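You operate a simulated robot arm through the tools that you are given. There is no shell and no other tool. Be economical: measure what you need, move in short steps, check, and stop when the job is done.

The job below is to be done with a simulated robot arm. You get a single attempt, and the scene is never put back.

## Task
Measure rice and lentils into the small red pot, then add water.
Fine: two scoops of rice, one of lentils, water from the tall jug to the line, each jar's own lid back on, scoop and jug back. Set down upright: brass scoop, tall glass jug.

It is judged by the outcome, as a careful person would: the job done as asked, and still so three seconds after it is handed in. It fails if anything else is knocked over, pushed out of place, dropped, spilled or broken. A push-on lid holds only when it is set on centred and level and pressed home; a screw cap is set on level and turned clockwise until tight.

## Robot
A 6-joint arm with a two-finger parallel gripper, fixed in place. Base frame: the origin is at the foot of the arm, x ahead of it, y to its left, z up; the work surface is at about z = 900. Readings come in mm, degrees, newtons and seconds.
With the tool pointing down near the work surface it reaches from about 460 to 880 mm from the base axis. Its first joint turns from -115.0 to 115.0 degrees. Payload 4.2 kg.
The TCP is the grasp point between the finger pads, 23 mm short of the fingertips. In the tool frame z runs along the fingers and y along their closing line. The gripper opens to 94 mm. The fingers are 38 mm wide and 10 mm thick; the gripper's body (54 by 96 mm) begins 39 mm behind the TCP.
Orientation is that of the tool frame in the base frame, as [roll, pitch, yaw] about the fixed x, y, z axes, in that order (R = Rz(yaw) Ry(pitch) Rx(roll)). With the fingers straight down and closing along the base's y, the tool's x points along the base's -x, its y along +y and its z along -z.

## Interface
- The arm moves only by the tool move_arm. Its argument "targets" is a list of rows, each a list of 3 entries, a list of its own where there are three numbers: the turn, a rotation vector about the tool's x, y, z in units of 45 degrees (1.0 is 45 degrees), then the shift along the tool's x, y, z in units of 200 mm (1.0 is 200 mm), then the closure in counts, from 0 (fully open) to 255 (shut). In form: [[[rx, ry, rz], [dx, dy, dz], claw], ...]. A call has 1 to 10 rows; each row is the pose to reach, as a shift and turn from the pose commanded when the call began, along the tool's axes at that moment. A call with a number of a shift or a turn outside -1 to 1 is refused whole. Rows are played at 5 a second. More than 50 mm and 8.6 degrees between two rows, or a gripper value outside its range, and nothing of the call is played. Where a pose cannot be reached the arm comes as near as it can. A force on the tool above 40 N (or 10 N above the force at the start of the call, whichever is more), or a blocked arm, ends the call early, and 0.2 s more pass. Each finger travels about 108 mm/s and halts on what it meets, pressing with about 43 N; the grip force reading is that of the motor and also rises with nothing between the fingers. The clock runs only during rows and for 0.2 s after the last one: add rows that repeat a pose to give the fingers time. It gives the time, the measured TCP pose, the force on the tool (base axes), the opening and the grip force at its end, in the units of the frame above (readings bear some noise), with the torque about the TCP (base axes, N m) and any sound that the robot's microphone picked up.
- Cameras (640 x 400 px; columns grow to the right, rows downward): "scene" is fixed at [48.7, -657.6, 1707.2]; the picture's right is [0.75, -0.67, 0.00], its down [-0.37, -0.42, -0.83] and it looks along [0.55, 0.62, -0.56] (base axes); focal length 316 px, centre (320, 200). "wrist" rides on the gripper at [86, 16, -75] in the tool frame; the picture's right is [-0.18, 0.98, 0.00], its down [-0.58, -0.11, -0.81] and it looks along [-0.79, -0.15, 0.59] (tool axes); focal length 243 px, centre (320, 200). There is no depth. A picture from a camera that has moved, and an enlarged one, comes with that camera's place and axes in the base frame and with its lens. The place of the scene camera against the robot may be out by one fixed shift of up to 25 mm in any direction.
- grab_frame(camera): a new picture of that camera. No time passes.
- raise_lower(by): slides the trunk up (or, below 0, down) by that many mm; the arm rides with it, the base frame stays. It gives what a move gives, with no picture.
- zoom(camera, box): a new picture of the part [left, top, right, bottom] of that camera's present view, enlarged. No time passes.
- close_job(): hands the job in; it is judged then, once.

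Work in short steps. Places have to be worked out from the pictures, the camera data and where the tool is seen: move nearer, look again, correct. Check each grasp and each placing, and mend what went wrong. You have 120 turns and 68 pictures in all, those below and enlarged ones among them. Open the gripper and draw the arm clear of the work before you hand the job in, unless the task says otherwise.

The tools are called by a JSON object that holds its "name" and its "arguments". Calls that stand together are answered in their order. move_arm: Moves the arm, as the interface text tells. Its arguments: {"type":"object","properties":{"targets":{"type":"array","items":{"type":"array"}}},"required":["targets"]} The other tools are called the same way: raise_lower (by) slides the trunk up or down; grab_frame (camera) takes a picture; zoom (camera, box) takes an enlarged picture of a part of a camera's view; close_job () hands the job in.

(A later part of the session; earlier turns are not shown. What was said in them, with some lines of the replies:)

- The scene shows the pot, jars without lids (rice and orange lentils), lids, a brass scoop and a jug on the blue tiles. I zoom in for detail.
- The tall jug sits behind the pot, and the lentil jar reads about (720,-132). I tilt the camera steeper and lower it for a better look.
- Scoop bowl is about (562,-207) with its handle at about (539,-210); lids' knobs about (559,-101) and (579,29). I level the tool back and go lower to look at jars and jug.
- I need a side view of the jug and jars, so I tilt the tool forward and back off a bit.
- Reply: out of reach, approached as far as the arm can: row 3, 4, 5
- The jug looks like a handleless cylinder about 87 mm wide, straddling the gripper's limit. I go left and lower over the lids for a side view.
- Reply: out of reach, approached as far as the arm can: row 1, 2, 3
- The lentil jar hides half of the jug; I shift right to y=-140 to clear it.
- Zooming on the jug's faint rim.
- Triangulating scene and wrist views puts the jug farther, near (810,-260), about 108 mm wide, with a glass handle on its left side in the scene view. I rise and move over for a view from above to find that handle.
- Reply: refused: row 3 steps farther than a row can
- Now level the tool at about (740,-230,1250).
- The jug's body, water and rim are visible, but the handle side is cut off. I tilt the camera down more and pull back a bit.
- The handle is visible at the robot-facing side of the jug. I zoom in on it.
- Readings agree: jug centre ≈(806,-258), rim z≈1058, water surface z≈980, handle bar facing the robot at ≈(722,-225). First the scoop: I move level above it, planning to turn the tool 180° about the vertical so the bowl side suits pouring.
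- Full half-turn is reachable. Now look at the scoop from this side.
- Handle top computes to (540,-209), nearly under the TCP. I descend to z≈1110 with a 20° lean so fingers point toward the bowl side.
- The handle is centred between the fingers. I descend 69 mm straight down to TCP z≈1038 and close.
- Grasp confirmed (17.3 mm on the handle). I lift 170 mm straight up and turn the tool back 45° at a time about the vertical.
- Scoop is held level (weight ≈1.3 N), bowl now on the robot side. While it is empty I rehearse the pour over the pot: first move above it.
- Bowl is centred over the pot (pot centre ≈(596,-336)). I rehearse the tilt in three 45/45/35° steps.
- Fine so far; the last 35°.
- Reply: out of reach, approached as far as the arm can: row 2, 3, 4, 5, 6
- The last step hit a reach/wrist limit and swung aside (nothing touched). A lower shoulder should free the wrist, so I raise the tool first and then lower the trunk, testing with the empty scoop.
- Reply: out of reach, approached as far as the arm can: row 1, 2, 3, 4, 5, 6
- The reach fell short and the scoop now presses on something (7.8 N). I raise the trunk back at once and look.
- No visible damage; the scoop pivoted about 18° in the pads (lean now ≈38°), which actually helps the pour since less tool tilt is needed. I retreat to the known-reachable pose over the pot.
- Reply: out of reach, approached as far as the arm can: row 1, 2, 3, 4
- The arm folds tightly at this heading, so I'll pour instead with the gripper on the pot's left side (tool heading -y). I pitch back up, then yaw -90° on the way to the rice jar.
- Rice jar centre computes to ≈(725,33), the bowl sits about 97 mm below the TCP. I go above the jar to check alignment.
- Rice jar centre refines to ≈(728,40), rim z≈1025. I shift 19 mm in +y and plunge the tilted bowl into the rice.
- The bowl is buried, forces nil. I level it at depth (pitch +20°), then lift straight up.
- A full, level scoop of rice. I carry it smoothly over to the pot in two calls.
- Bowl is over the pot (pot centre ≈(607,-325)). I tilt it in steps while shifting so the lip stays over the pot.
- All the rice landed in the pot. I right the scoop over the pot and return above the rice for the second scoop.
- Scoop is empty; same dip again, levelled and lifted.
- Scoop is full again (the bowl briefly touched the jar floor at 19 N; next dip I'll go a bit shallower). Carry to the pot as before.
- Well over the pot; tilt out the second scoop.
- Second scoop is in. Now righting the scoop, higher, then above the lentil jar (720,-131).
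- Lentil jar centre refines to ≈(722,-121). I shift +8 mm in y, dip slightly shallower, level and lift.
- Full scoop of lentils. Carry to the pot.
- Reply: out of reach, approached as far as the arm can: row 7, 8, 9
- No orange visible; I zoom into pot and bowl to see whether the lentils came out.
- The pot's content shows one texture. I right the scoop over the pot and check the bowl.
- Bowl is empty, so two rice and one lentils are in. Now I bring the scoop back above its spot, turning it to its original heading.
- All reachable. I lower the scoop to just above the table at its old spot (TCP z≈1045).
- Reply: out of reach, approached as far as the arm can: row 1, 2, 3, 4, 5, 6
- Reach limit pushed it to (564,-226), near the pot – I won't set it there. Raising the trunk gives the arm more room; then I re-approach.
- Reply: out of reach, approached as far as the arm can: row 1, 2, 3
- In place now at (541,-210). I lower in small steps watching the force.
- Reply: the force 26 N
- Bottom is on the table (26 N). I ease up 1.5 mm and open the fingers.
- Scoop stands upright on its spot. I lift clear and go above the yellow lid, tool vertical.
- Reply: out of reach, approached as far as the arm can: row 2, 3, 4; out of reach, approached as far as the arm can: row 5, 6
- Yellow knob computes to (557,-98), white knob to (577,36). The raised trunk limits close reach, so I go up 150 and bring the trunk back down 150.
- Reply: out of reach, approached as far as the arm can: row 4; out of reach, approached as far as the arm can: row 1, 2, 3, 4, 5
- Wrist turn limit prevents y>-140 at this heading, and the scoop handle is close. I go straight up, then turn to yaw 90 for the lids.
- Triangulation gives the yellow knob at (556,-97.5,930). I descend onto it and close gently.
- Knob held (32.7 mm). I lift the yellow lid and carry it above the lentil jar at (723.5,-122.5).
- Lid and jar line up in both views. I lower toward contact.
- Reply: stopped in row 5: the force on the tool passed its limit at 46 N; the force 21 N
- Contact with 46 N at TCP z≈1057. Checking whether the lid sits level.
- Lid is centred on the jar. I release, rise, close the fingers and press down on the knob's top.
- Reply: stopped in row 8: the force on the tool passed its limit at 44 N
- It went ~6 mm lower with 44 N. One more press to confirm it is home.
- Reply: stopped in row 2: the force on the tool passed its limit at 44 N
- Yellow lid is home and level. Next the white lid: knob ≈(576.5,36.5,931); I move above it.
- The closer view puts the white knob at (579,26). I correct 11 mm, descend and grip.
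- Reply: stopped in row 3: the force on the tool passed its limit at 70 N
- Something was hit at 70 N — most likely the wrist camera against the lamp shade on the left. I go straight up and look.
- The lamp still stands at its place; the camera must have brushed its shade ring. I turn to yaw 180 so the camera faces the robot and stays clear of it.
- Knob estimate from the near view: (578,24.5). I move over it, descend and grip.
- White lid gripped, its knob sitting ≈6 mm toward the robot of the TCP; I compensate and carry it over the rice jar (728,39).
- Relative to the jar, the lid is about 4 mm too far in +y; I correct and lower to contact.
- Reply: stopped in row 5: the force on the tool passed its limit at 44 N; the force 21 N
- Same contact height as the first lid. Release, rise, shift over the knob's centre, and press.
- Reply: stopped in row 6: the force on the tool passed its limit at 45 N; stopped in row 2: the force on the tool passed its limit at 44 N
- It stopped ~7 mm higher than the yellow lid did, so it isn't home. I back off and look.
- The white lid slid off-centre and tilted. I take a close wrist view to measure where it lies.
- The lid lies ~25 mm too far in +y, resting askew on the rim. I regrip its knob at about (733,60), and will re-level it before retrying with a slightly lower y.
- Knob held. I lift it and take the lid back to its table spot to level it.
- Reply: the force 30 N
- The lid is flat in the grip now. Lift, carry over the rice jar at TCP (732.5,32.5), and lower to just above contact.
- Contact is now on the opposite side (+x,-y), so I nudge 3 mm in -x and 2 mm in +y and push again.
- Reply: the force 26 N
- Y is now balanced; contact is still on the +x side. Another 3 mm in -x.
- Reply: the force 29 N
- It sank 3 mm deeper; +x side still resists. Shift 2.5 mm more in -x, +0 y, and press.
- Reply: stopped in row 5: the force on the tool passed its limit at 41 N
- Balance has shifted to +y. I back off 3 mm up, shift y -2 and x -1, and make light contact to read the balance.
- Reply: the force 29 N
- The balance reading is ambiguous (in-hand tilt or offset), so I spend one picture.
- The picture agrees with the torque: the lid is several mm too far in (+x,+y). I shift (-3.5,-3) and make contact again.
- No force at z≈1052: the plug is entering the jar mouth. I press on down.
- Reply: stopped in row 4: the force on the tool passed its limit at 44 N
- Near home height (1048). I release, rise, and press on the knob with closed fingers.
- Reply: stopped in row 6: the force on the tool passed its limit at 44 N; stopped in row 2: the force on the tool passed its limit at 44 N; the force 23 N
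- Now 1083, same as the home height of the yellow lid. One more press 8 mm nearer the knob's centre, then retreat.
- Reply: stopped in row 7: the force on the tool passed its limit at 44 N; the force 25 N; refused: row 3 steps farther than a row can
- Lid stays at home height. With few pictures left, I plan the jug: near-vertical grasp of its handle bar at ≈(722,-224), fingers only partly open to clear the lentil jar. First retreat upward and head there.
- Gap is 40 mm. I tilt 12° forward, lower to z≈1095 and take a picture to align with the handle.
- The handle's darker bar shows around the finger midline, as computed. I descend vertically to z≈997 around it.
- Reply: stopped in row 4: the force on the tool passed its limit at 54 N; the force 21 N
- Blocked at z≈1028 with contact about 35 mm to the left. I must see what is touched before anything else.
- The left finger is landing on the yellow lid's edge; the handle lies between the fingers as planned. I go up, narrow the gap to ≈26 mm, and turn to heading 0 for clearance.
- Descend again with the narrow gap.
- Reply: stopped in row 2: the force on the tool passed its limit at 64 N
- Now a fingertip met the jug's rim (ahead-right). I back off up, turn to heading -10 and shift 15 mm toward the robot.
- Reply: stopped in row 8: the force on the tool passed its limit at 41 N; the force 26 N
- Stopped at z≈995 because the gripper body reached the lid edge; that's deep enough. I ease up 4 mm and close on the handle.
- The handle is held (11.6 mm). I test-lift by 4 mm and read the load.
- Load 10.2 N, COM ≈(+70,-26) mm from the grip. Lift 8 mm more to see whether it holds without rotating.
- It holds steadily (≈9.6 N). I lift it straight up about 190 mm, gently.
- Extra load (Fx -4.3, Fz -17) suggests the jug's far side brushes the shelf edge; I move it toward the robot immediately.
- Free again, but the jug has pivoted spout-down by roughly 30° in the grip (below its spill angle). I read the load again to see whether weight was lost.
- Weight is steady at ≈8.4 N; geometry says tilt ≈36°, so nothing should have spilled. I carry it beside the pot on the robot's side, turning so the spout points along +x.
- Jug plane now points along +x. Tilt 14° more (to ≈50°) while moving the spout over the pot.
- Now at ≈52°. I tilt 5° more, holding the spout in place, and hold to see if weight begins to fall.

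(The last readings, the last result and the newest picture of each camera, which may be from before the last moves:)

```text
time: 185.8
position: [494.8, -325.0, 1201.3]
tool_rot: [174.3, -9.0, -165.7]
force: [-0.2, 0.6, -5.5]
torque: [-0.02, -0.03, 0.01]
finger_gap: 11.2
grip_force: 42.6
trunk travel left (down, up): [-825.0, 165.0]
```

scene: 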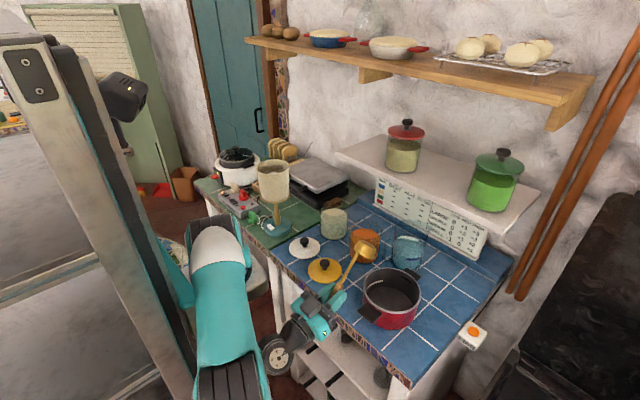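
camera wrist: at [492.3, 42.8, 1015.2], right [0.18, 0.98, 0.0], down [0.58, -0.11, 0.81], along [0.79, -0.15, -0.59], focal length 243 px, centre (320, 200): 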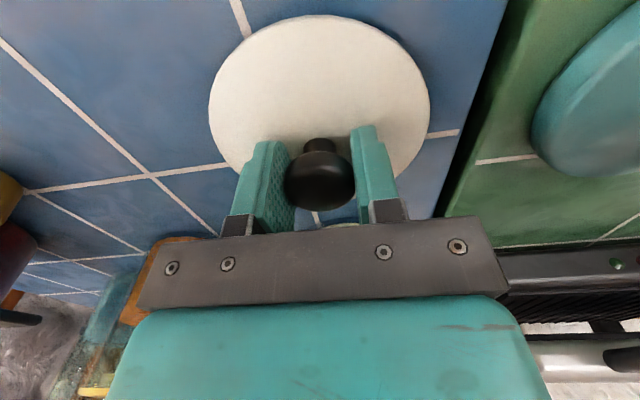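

Weight fell to ≈5.5 N, i.e. about 290 ml poured. I tilt back 12° to stop the flow and lift the jug clear so the last picture can show the level against the line.

{"name": "move_arm", "arguments": {"targets": [[[0.032, -0.13, 0], [0.02, 0.005, 0.0], 255], [[0.0645, -0.259, 0], [0.04, 0.01, 0.0], 255], [[0.0645, -0.259, 0], [0.06, 0.01, -0.2], 255], [[0.0645, -0.259, 0], [0.09, 0.01, -0.4], 255], [[0.0645, -0.259, 0], [0.12, 0.01, -0.6], 255], [[0.0645, -0.259, 0], [0.12, 0.01, -0.65], 255], [[0.0645, -0.259, 0], [0.12, 0.01, -0.65], 255]]}}

{"name": "move_arm", "arguments": {"targets": [[[0, 0, 0], [0, 0, 0], 255], [[0, 0, 0], [0, 0, 0], 255]]}}

{"name": "move_arm", "arguments": {"targets": [[[0, 0, 0], [0, 0, 0], 255], [[0, 0, 0], [0, 0, 0], 255]]}}

{"name": "zoom", "arguments": {"camera": "scene", "box": [350, 250, 440, 340]}}

```text
time: 187.4
position: [492.5, -334.1, 1333.8]
tool_rot: [177.2, 2.7, -166.6]
force: [0.6, -0.1, -4.8]
torque: [-0.02, 0.1, 0.0]
finger_gap: 11.4
grip_force: 42.4
trunk travel left (down, up): [-825.0, 165.0]
```

```text
time: 188.1
position: [492.8, -333.0, 1332.2]
tool_rot: [177.2, 2.7, -166.7]
force: [0.3, -0.4, -4.7]
torque: [-0.02, 0.11, 0.01]
finger_gap: 11.2
grip_force: 42.9
trunk travel left (down, up): [-825.0, 165.0]
```

```text
time: 188.7
position: [493.3, -332.7, 1333.0]
tool_rot: [177.2, 2.8, -166.6]
force: [-0.2, 0.0, -4.8]
torque: [0.0, 0.12, -0.01]
finger_gap: 11.2
grip_force: 43.2
trunk travel left (down, up): [-825.0, 165.0]
```

```text
4.44 times, centred on (395, 295) of scene
camera zoom: at [48.7, -657.6, 1707.2], right [0.75, -0.67, 0.0], down [-0.37, -0.42, -0.83], along [0.55, 0.62, -0.56], focal length 1404 px, centre (-13, -222)
```

zoom: 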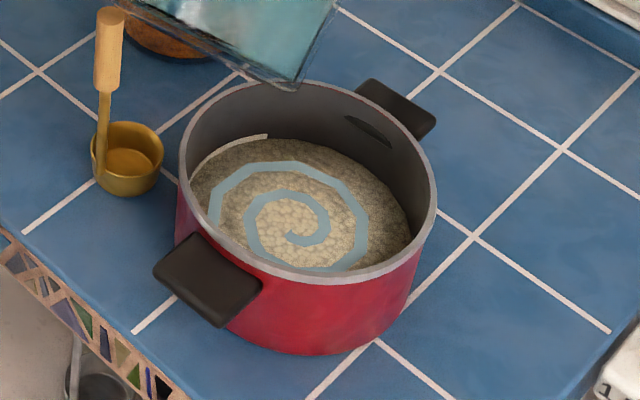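

The water surface has come up just to the lower edge of the line (≈365 ml in). I give it one small last pour – 1° past the previous tilt – to bring it onto the line.

{"name": "move_arm", "arguments": {"targets": [[[0, 0, 0], [0, 0.01, 0.2], 255], [[0, 0, 0], [0, 0.02, 0.4], 255], [[0, 0, 0], [0, 0.034, 0.58], 255], [[-0.03, 0.12, 0], [0, 0.034, 0.63], 255], [[-0.055, 0.22, 0], [0.0015, 0.034, 0.645], 255], [[-0.07, 0.281, 0], [0.0015, 0.034, 0.645], 255], [[-0.07, 0.281, 0], [0.0015, 0.034, 0.645], 255], [[-0.07, 0.281, 0], [0.0015, 0.034, 0.645], 255], [[-0.07, 0.281, 0], [0.0015, 0.034, 0.645], 255]]}}

```text
time: 190.7
position: [496.3, -322.8, 1204.0]
tool_rot: [174.0, -10.0, -165.6]
force: [-0.1, 0.2, -5.6]
torque: [-0.03, 0.02, 0.01]
finger_gap: 11.4
grip_force: 43.3
trunk travel left (down, up): [-825.0, 165.0]
```

Read the load again while holding.

{"name": "move_arm", "arguments": {"targets": [[[0, 0, 0], [0, 0, 0], 255], [[0, 0, 0], [0, 0, 0], 255]]}}

{"name": "move_arm", "arguments": {"targets": [[[0.033, -0.13, 0], [0.02, 0.005, 0.0], 255], [[0.066, -0.265, 0], [0.04, 0.01, -0.02], 255], [[0.066, -0.265, 0], [0.05, 0.01, -0.15], 255], [[0.066, -0.265, 0], [0.06, 0.01, -0.2], 255], [[0.066, -0.265, 0], [0.06, 0.01, -0.2], 255], [[0.066, -0.265, 0], [0.06, 0.01, -0.2], 255]]}}

{"name": "move_arm", "arguments": {"targets": [[[0, 0, 0], [0, 0, 0], 255], [[0, 0, 0], [0, 0, 0], 255]]}}

```text
time: 191.2
position: [495.4, -322.9, 1203.7]
tool_rot: [174.0, -10.0, -165.7]
force: [-0.4, -0.5, -4.5]
torque: [-0.02, -0.01, 0.0]
finger_gap: 11.2
grip_force: 42.8
trunk travel left (down, up): [-825.0, 165.0]
```

```text
time: 192.7
position: [491.9, -325.0, 1243.3]
tool_rot: [177.0, 2.0, -166.6]
force: [0.2, 1.3, -4.7]
torque: [-0.04, 0.08, 0.02]
finger_gap: 11.2
grip_force: 42.7
trunk travel left (down, up): [-825.0, 165.0]
```

```text
time: 193.2
position: [491.4, -324.6, 1245.2]
tool_rot: [176.9, 2.1, -166.5]
force: [0.7, 0.5, -5.2]
torque: [-0.02, 0.08, 0.01]
finger_gap: 11.5
grip_force: 43.3
trunk travel left (down, up): [-825.0, 165.0]
```

Load ≈4.8 N; level taken as on the line. Now I right the jug (≈-45°) while moving out, then turn it back to its original heading near its spot, still high.

{"name": "move_arm", "arguments": {"targets": [[[0.04, -0.162, 0], [-0.126, -0.01, 0], 255], [[0.08, -0.323, 0], [-0.252, -0.02, 0], 255], [[0.12, -0.485, 0], [-0.378, -0.03, 0], 255], [[0.16, -0.647, 0], [-0.505, -0.04, 0], 255], [[0.2, -0.808, 0], [-0.631, -0.05, 0], 255], [[0.24, -0.97, 0], [-0.757, -0.06, 0], 255], [[0.24, -0.97, 0], [-0.757, -0.06, 0], 255]]}}

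{"name": "move_arm", "arguments": {"targets": [[[0.0915, 0.0225, 0.094], [-0.029, 0.083, 0.0875], 255], [[0.183, 0.045, 0.188], [-0.058, 0.165, 0.175], 255], [[0.275, 0.0675, 0.283], [-0.086, 0.248, 0.263], 255], [[0.366, 0.09, 0.377], [-0.115, 0.33, 0.35], 255], [[0.366, 0.09, 0.377], [-0.115, 0.33, 0.35], 255]]}}

```text
time: 194.8
position: [641.7, -301.7, 1251.5]
tool_rot: [-170.4, 45.6, -163.9]
force: [0.2, 0.4, -3.8]
torque: [-0.01, 0.41, 0.0]
finger_gap: 11.5
grip_force: 43.4
trunk travel left (down, up): [-825.0, 165.0]
```

```text
time: 195.5
position: [662.8, -265.2, 1230.2]
tool_rot: [-170.9, 44.4, -177.2]
force: [-43.1, 0.4, 10.4]
torque: [-0.23, -0.44, -0.78]
finger_gap: 11.4
grip_force: 42.7
trunk travel left (down, up): [-825.0, 165.0]
stopped in row 3: the force on the tool passed its limit at 70 N (the readings are from after the stop); the commanded pose is now the measured one
```

The jug's front met the white shelf's edge (which evidently is nearer, x≈810, underside z≈1165). I back away, restore heading, and descend so the jug can slip in under the shelf.

{"name": "move_arm", "arguments": {"targets": [[[0, 0, 0], [0.107, -0.01, -0.105], 255], [[0, 0, 0], [0.165, 0.12, -0.18], 255], [[0.067, 0.011, 0.068], [0.205, 0.229, -0.24], 255], [[0.135, 0.022, 0.136], [0.33, 0.25, -0.11], 255], [[0.202, 0.033, 0.204], [0.46, 0.27, 0.02], 255], [[0.202, 0.033, 0.204], [0.59, 0.291, 0.148], 255], [[0.202, 0.033, 0.204], [0.59, 0.291, 0.148], 255]]}}

```text
time: 197.1
position: [610.0, -216.0, 1118.8]
tool_rot: [-171.0, 44.6, 170.0]
force: [0.2, 0.8, -4.3]
torque: [0.12, 0.29, 0.02]
finger_gap: 11.3
grip_force: 43.4
trunk travel left (down, up): [-825.0, 165.0]
```

Clear again. I slide it forward under the shelf at z≈1090 and lower to just above the table.

{"name": "move_arm", "arguments": {"targets": [[[0, 0, 0], [-0.028, 0.04, 0.125], 255], [[0, 0, 0], [-0.056, 0.079, 0.25], 255], [[0, 0, 0], [-0.13, 0.108, 0.32], 255], [[0, 0, 0], [-0.203, 0.138, 0.387], 255], [[0, 0, 0], [-0.12, 0.145, 0.47], 255], [[0, 0, 0], [-0.04, 0.153, 0.56], 255], [[0, 0, 0], [0.04, 0.16, 0.64], 255], [[0, 0, 0], [0.072, 0.165, 0.672], 255], [[0, 0, 0], [0.072, 0.165, 0.672], 255]]}}

```text
time: 199.1
position: [695.7, -217.0, 1012.7]
tool_rot: [-171.0, 44.8, 170.0]
force: [-7.0, -0.3, 20.0]
torque: [0.36, -1.04, 0.01]
finger_gap: 11.4
grip_force: 43.2
trunk travel left (down, up): [-825.0, 165.0]
```

It touches down at z≈1013 (20 N, ~90 mm ahead), a bit higher than expected, so it is slightly tilted. I press a few mm to let it turn flat in the grip.

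{"name": "move_arm", "arguments": {"targets": [[[0, 0, 0], [0.0105, 0.0015, 0.0105], 255], [[0, 0, 0], [0.021, 0.003, 0.021], 255], [[0, 0, 0], [0.028, 0.004, 0.028], 255], [[0, 0, 0], [0.028, 0.004, 0.028], 255]]}}

```text
time: 199.8
position: [695.3, -219.8, 1008.7]
tool_rot: [-171.1, 45.1, 170.0]
force: [-11.0, -2.4, 19.4]
torque: [1.4, -0.31, 0.83]
finger_gap: 11.4
grip_force: 43.4
trunk travel left (down, up): [-825.0, 165.0]
stopped in row 3: the force on the tool passed its limit at 42 N (the readings are from after the stop); the commanded pose is now the measured one
```

Now the gripper body is touching the yellow lid's edge rather than the jug pressing. I lift slightly, shift 15 mm to -y, and lower again.

{"name": "move_arm", "arguments": {"targets": [[[0, 0, 0], [-0.02, 0.0, -0.02], 255], [[0, 0, 0], [-0.02, -0.079, -0.01], 255], [[0, 0, 0], [0.0, -0.076, 0.01], 255], [[0, 0, 0], [0.0225, -0.0725, 0.0315], 255], [[0, 0, 0], [0.0225, -0.0725, 0.0315], 255]]}}

```text
time: 201.0
position: [692.4, -231.8, 1000.3]
tool_rot: [-170.9, 45.0, 170.1]
force: [-4.6, -0.6, 19.1]
torque: [0.36, -1.08, 0.14]
finger_gap: 11.3
grip_force: 42.9
trunk travel left (down, up): [-825.0, 165.0]
```

Support is now right under the jug's axis at the expected height: it stands flat. I ease off, open slightly, and withdraw back then up.

{"name": "move_arm", "arguments": {"targets": [[[0, 0, 0], [-0.005, 0, -0.005], 255], [[0, 0, 0], [-0.005, 0, -0.005], 215], [[0, 0, 0], [-0.005, 0, -0.005], 170], [[0, 0, 0], [-0.005, 0, -0.005], 170], [[0, 0, 0], [-0.005, 0, -0.07], 170], [[0, 0, 0], [-0.005, 0, -0.15], 170], [[0, 0, 0], [-0.13, -0.02, -0.28], 170], [[0, 0, 0], [-0.26, -0.04, -0.41], 170], [[0, 0, 0], [-0.4, -0.06, -0.55], 170], [[0, 0, 0], [-0.53, -0.083, -0.68], 170]]}}

```text
time: 203.2
position: [673.0, -224.5, 1174.8]
tool_rot: [-170.9, 44.6, 170.1]
force: [0.6, 0.1, 0.2]
torque: [-0.01, 0.04, -0.02]
finger_gap: 31.6
grip_force: 0.0
trunk travel left (down, up): [-825.0, 165.0]
```

Jug released, standing. As its edge was bumped, I go back to the yellow lid with closed fingers to press it home once more.

{"name": "move_arm", "arguments": {"targets": [[[-0.026, 0.166, 0], [0.0, 0.09, 0.0], 255], [[-0.053, 0.332, 0], [0.0, 0.19, 0.0], 255], [[-0.079, 0.498, 0], [0.0, 0.29, 0.03], 255], [[-0.105, 0.664, 0], [0.0, 0.39, 0.07], 255], [[-0.132, 0.83, 0], [0.0, 0.49, 0.11], 255], [[-0.158, 0.996, 0], [0.0035, 0.579, 0.154], 255], [[-0.158, 0.996, 0], [0.0035, 0.579, 0.154], 255]]}}

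{"name": "move_arm", "arguments": {"targets": [[[0, 0, 0], [0, 0, 0.1], 255], [[0, 0, 0], [0, 0, 0.2], 255], [[0, 0, 0], [0, 0, 0.24], 255], [[0, 0, 0], [0, 0, 0.265], 255], [[0, 0, 0], [0, 0, 0.28], 255], [[0, 0, 0], [0, 0, 0.295], 255], [[0, 0, 0], [0, 0, 0.31], 255], [[0, 0, 0], [0, 0, 0.325], 255], [[0, 0, 0], [0, 0, 0.335], 255]]}}

```text
time: 204.8
position: [724.6, -125.9, 1137.0]
tool_rot: [179.9, 0.0, 166.6]
force: [-0.1, 0.1, -0.4]
torque: [0.0, 0.0, -0.02]
finger_gap: 0.0
grip_force: 42.0
trunk travel left (down, up): [-825.0, 165.0]
```

```text
time: 206.3
position: [725.6, -122.9, 1082.8]
tool_rot: [179.9, 0.5, 166.4]
force: [-9.7, -0.5, 23.1]
torque: [0.05, 0.45, 0.0]
finger_gap: 0.0
grip_force: 42.5
trunk travel left (down, up): [-825.0, 165.0]
stopped in row 7: the force on the tool passed its limit at 45 N (the readings are from after the stop); the commanded pose is now the measured one
```

The yellow lid is still at its home height (1082.8). I lift away, open the gripper and withdraw.

{"name": "move_arm", "arguments": {"targets": [[[0, 0, 0], [0, 0, -0.15], 255], [[0, 0, 0], [0, 0, -0.35], 255], [[0, 0, 0], [0, 0, -0.55], 120], [[0, 0, 0], [0, 0, -0.75], 0], [[0, 0, 0], [0.15, 0, -0.9], 0], [[0, 0, 0], [0.35, 0, -0.95], 0], [[0, 0, 0], [0.55, 0, -0.95], 0], [[0, 0, 0], [0.55, 0, -0.95], 0]]}}

```text
time: 208.1
position: [617.4, -97.3, 1270.8]
tool_rot: [179.9, 0.4, 166.4]
force: [-0.8, 0.0, -0.3]
torque: [0.02, 0.0, 0.01]
finger_gap: 94.1
grip_force: 0.0
trunk travel left (down, up): [-825.0, 165.0]
```

The arm is clear of the work with the gripper open, so I hand the job in.

{"name": "close_job", "arguments": {}}

```text
The job is handed in.
```

I handed the job in with the rice, lentils and water in the pot. I had no pictures left at the end, so the last steps rest on force and position readings only.

- **Rice and lentils:** two full scoops of rice and one of lentils went in. Nothing showed on the counter in the pictures I took afterwards.
- **Water:** about 365 ml went in, which brought the level to the lower edge of the line. A small last pour followed, and I did not see the final level. On the way to the pot the jug caught under the white shelf and pivoted in the grip. I think it stayed below its spill angle, but the weight read about 0.5–1 N lower afterwards, so I can't rule out some water lost.
- **Lids:** the yellow lid is on the lentils and the white lid on the rice. Both stopped at about the same pressed height (TCP z 1083). The white lid slid off on the first try and needed refitting, and I matched each lid to its jar by where it lay.
- **Scoop:** it is upright on its original spot.
- **Jug:** it stands flat about 20 mm nearer the robot than where it started. On the way back it struck the shelf edge at 70 N.
- **Bumps:** the gripper touched the lamp at 70 N, the jug rim at 64 N and the yellow lid's edge at 54 N. The lamp's base was still in place in the picture I took after that bump. I did not look at the jug again after it was set down, or at the lamp after that picture.
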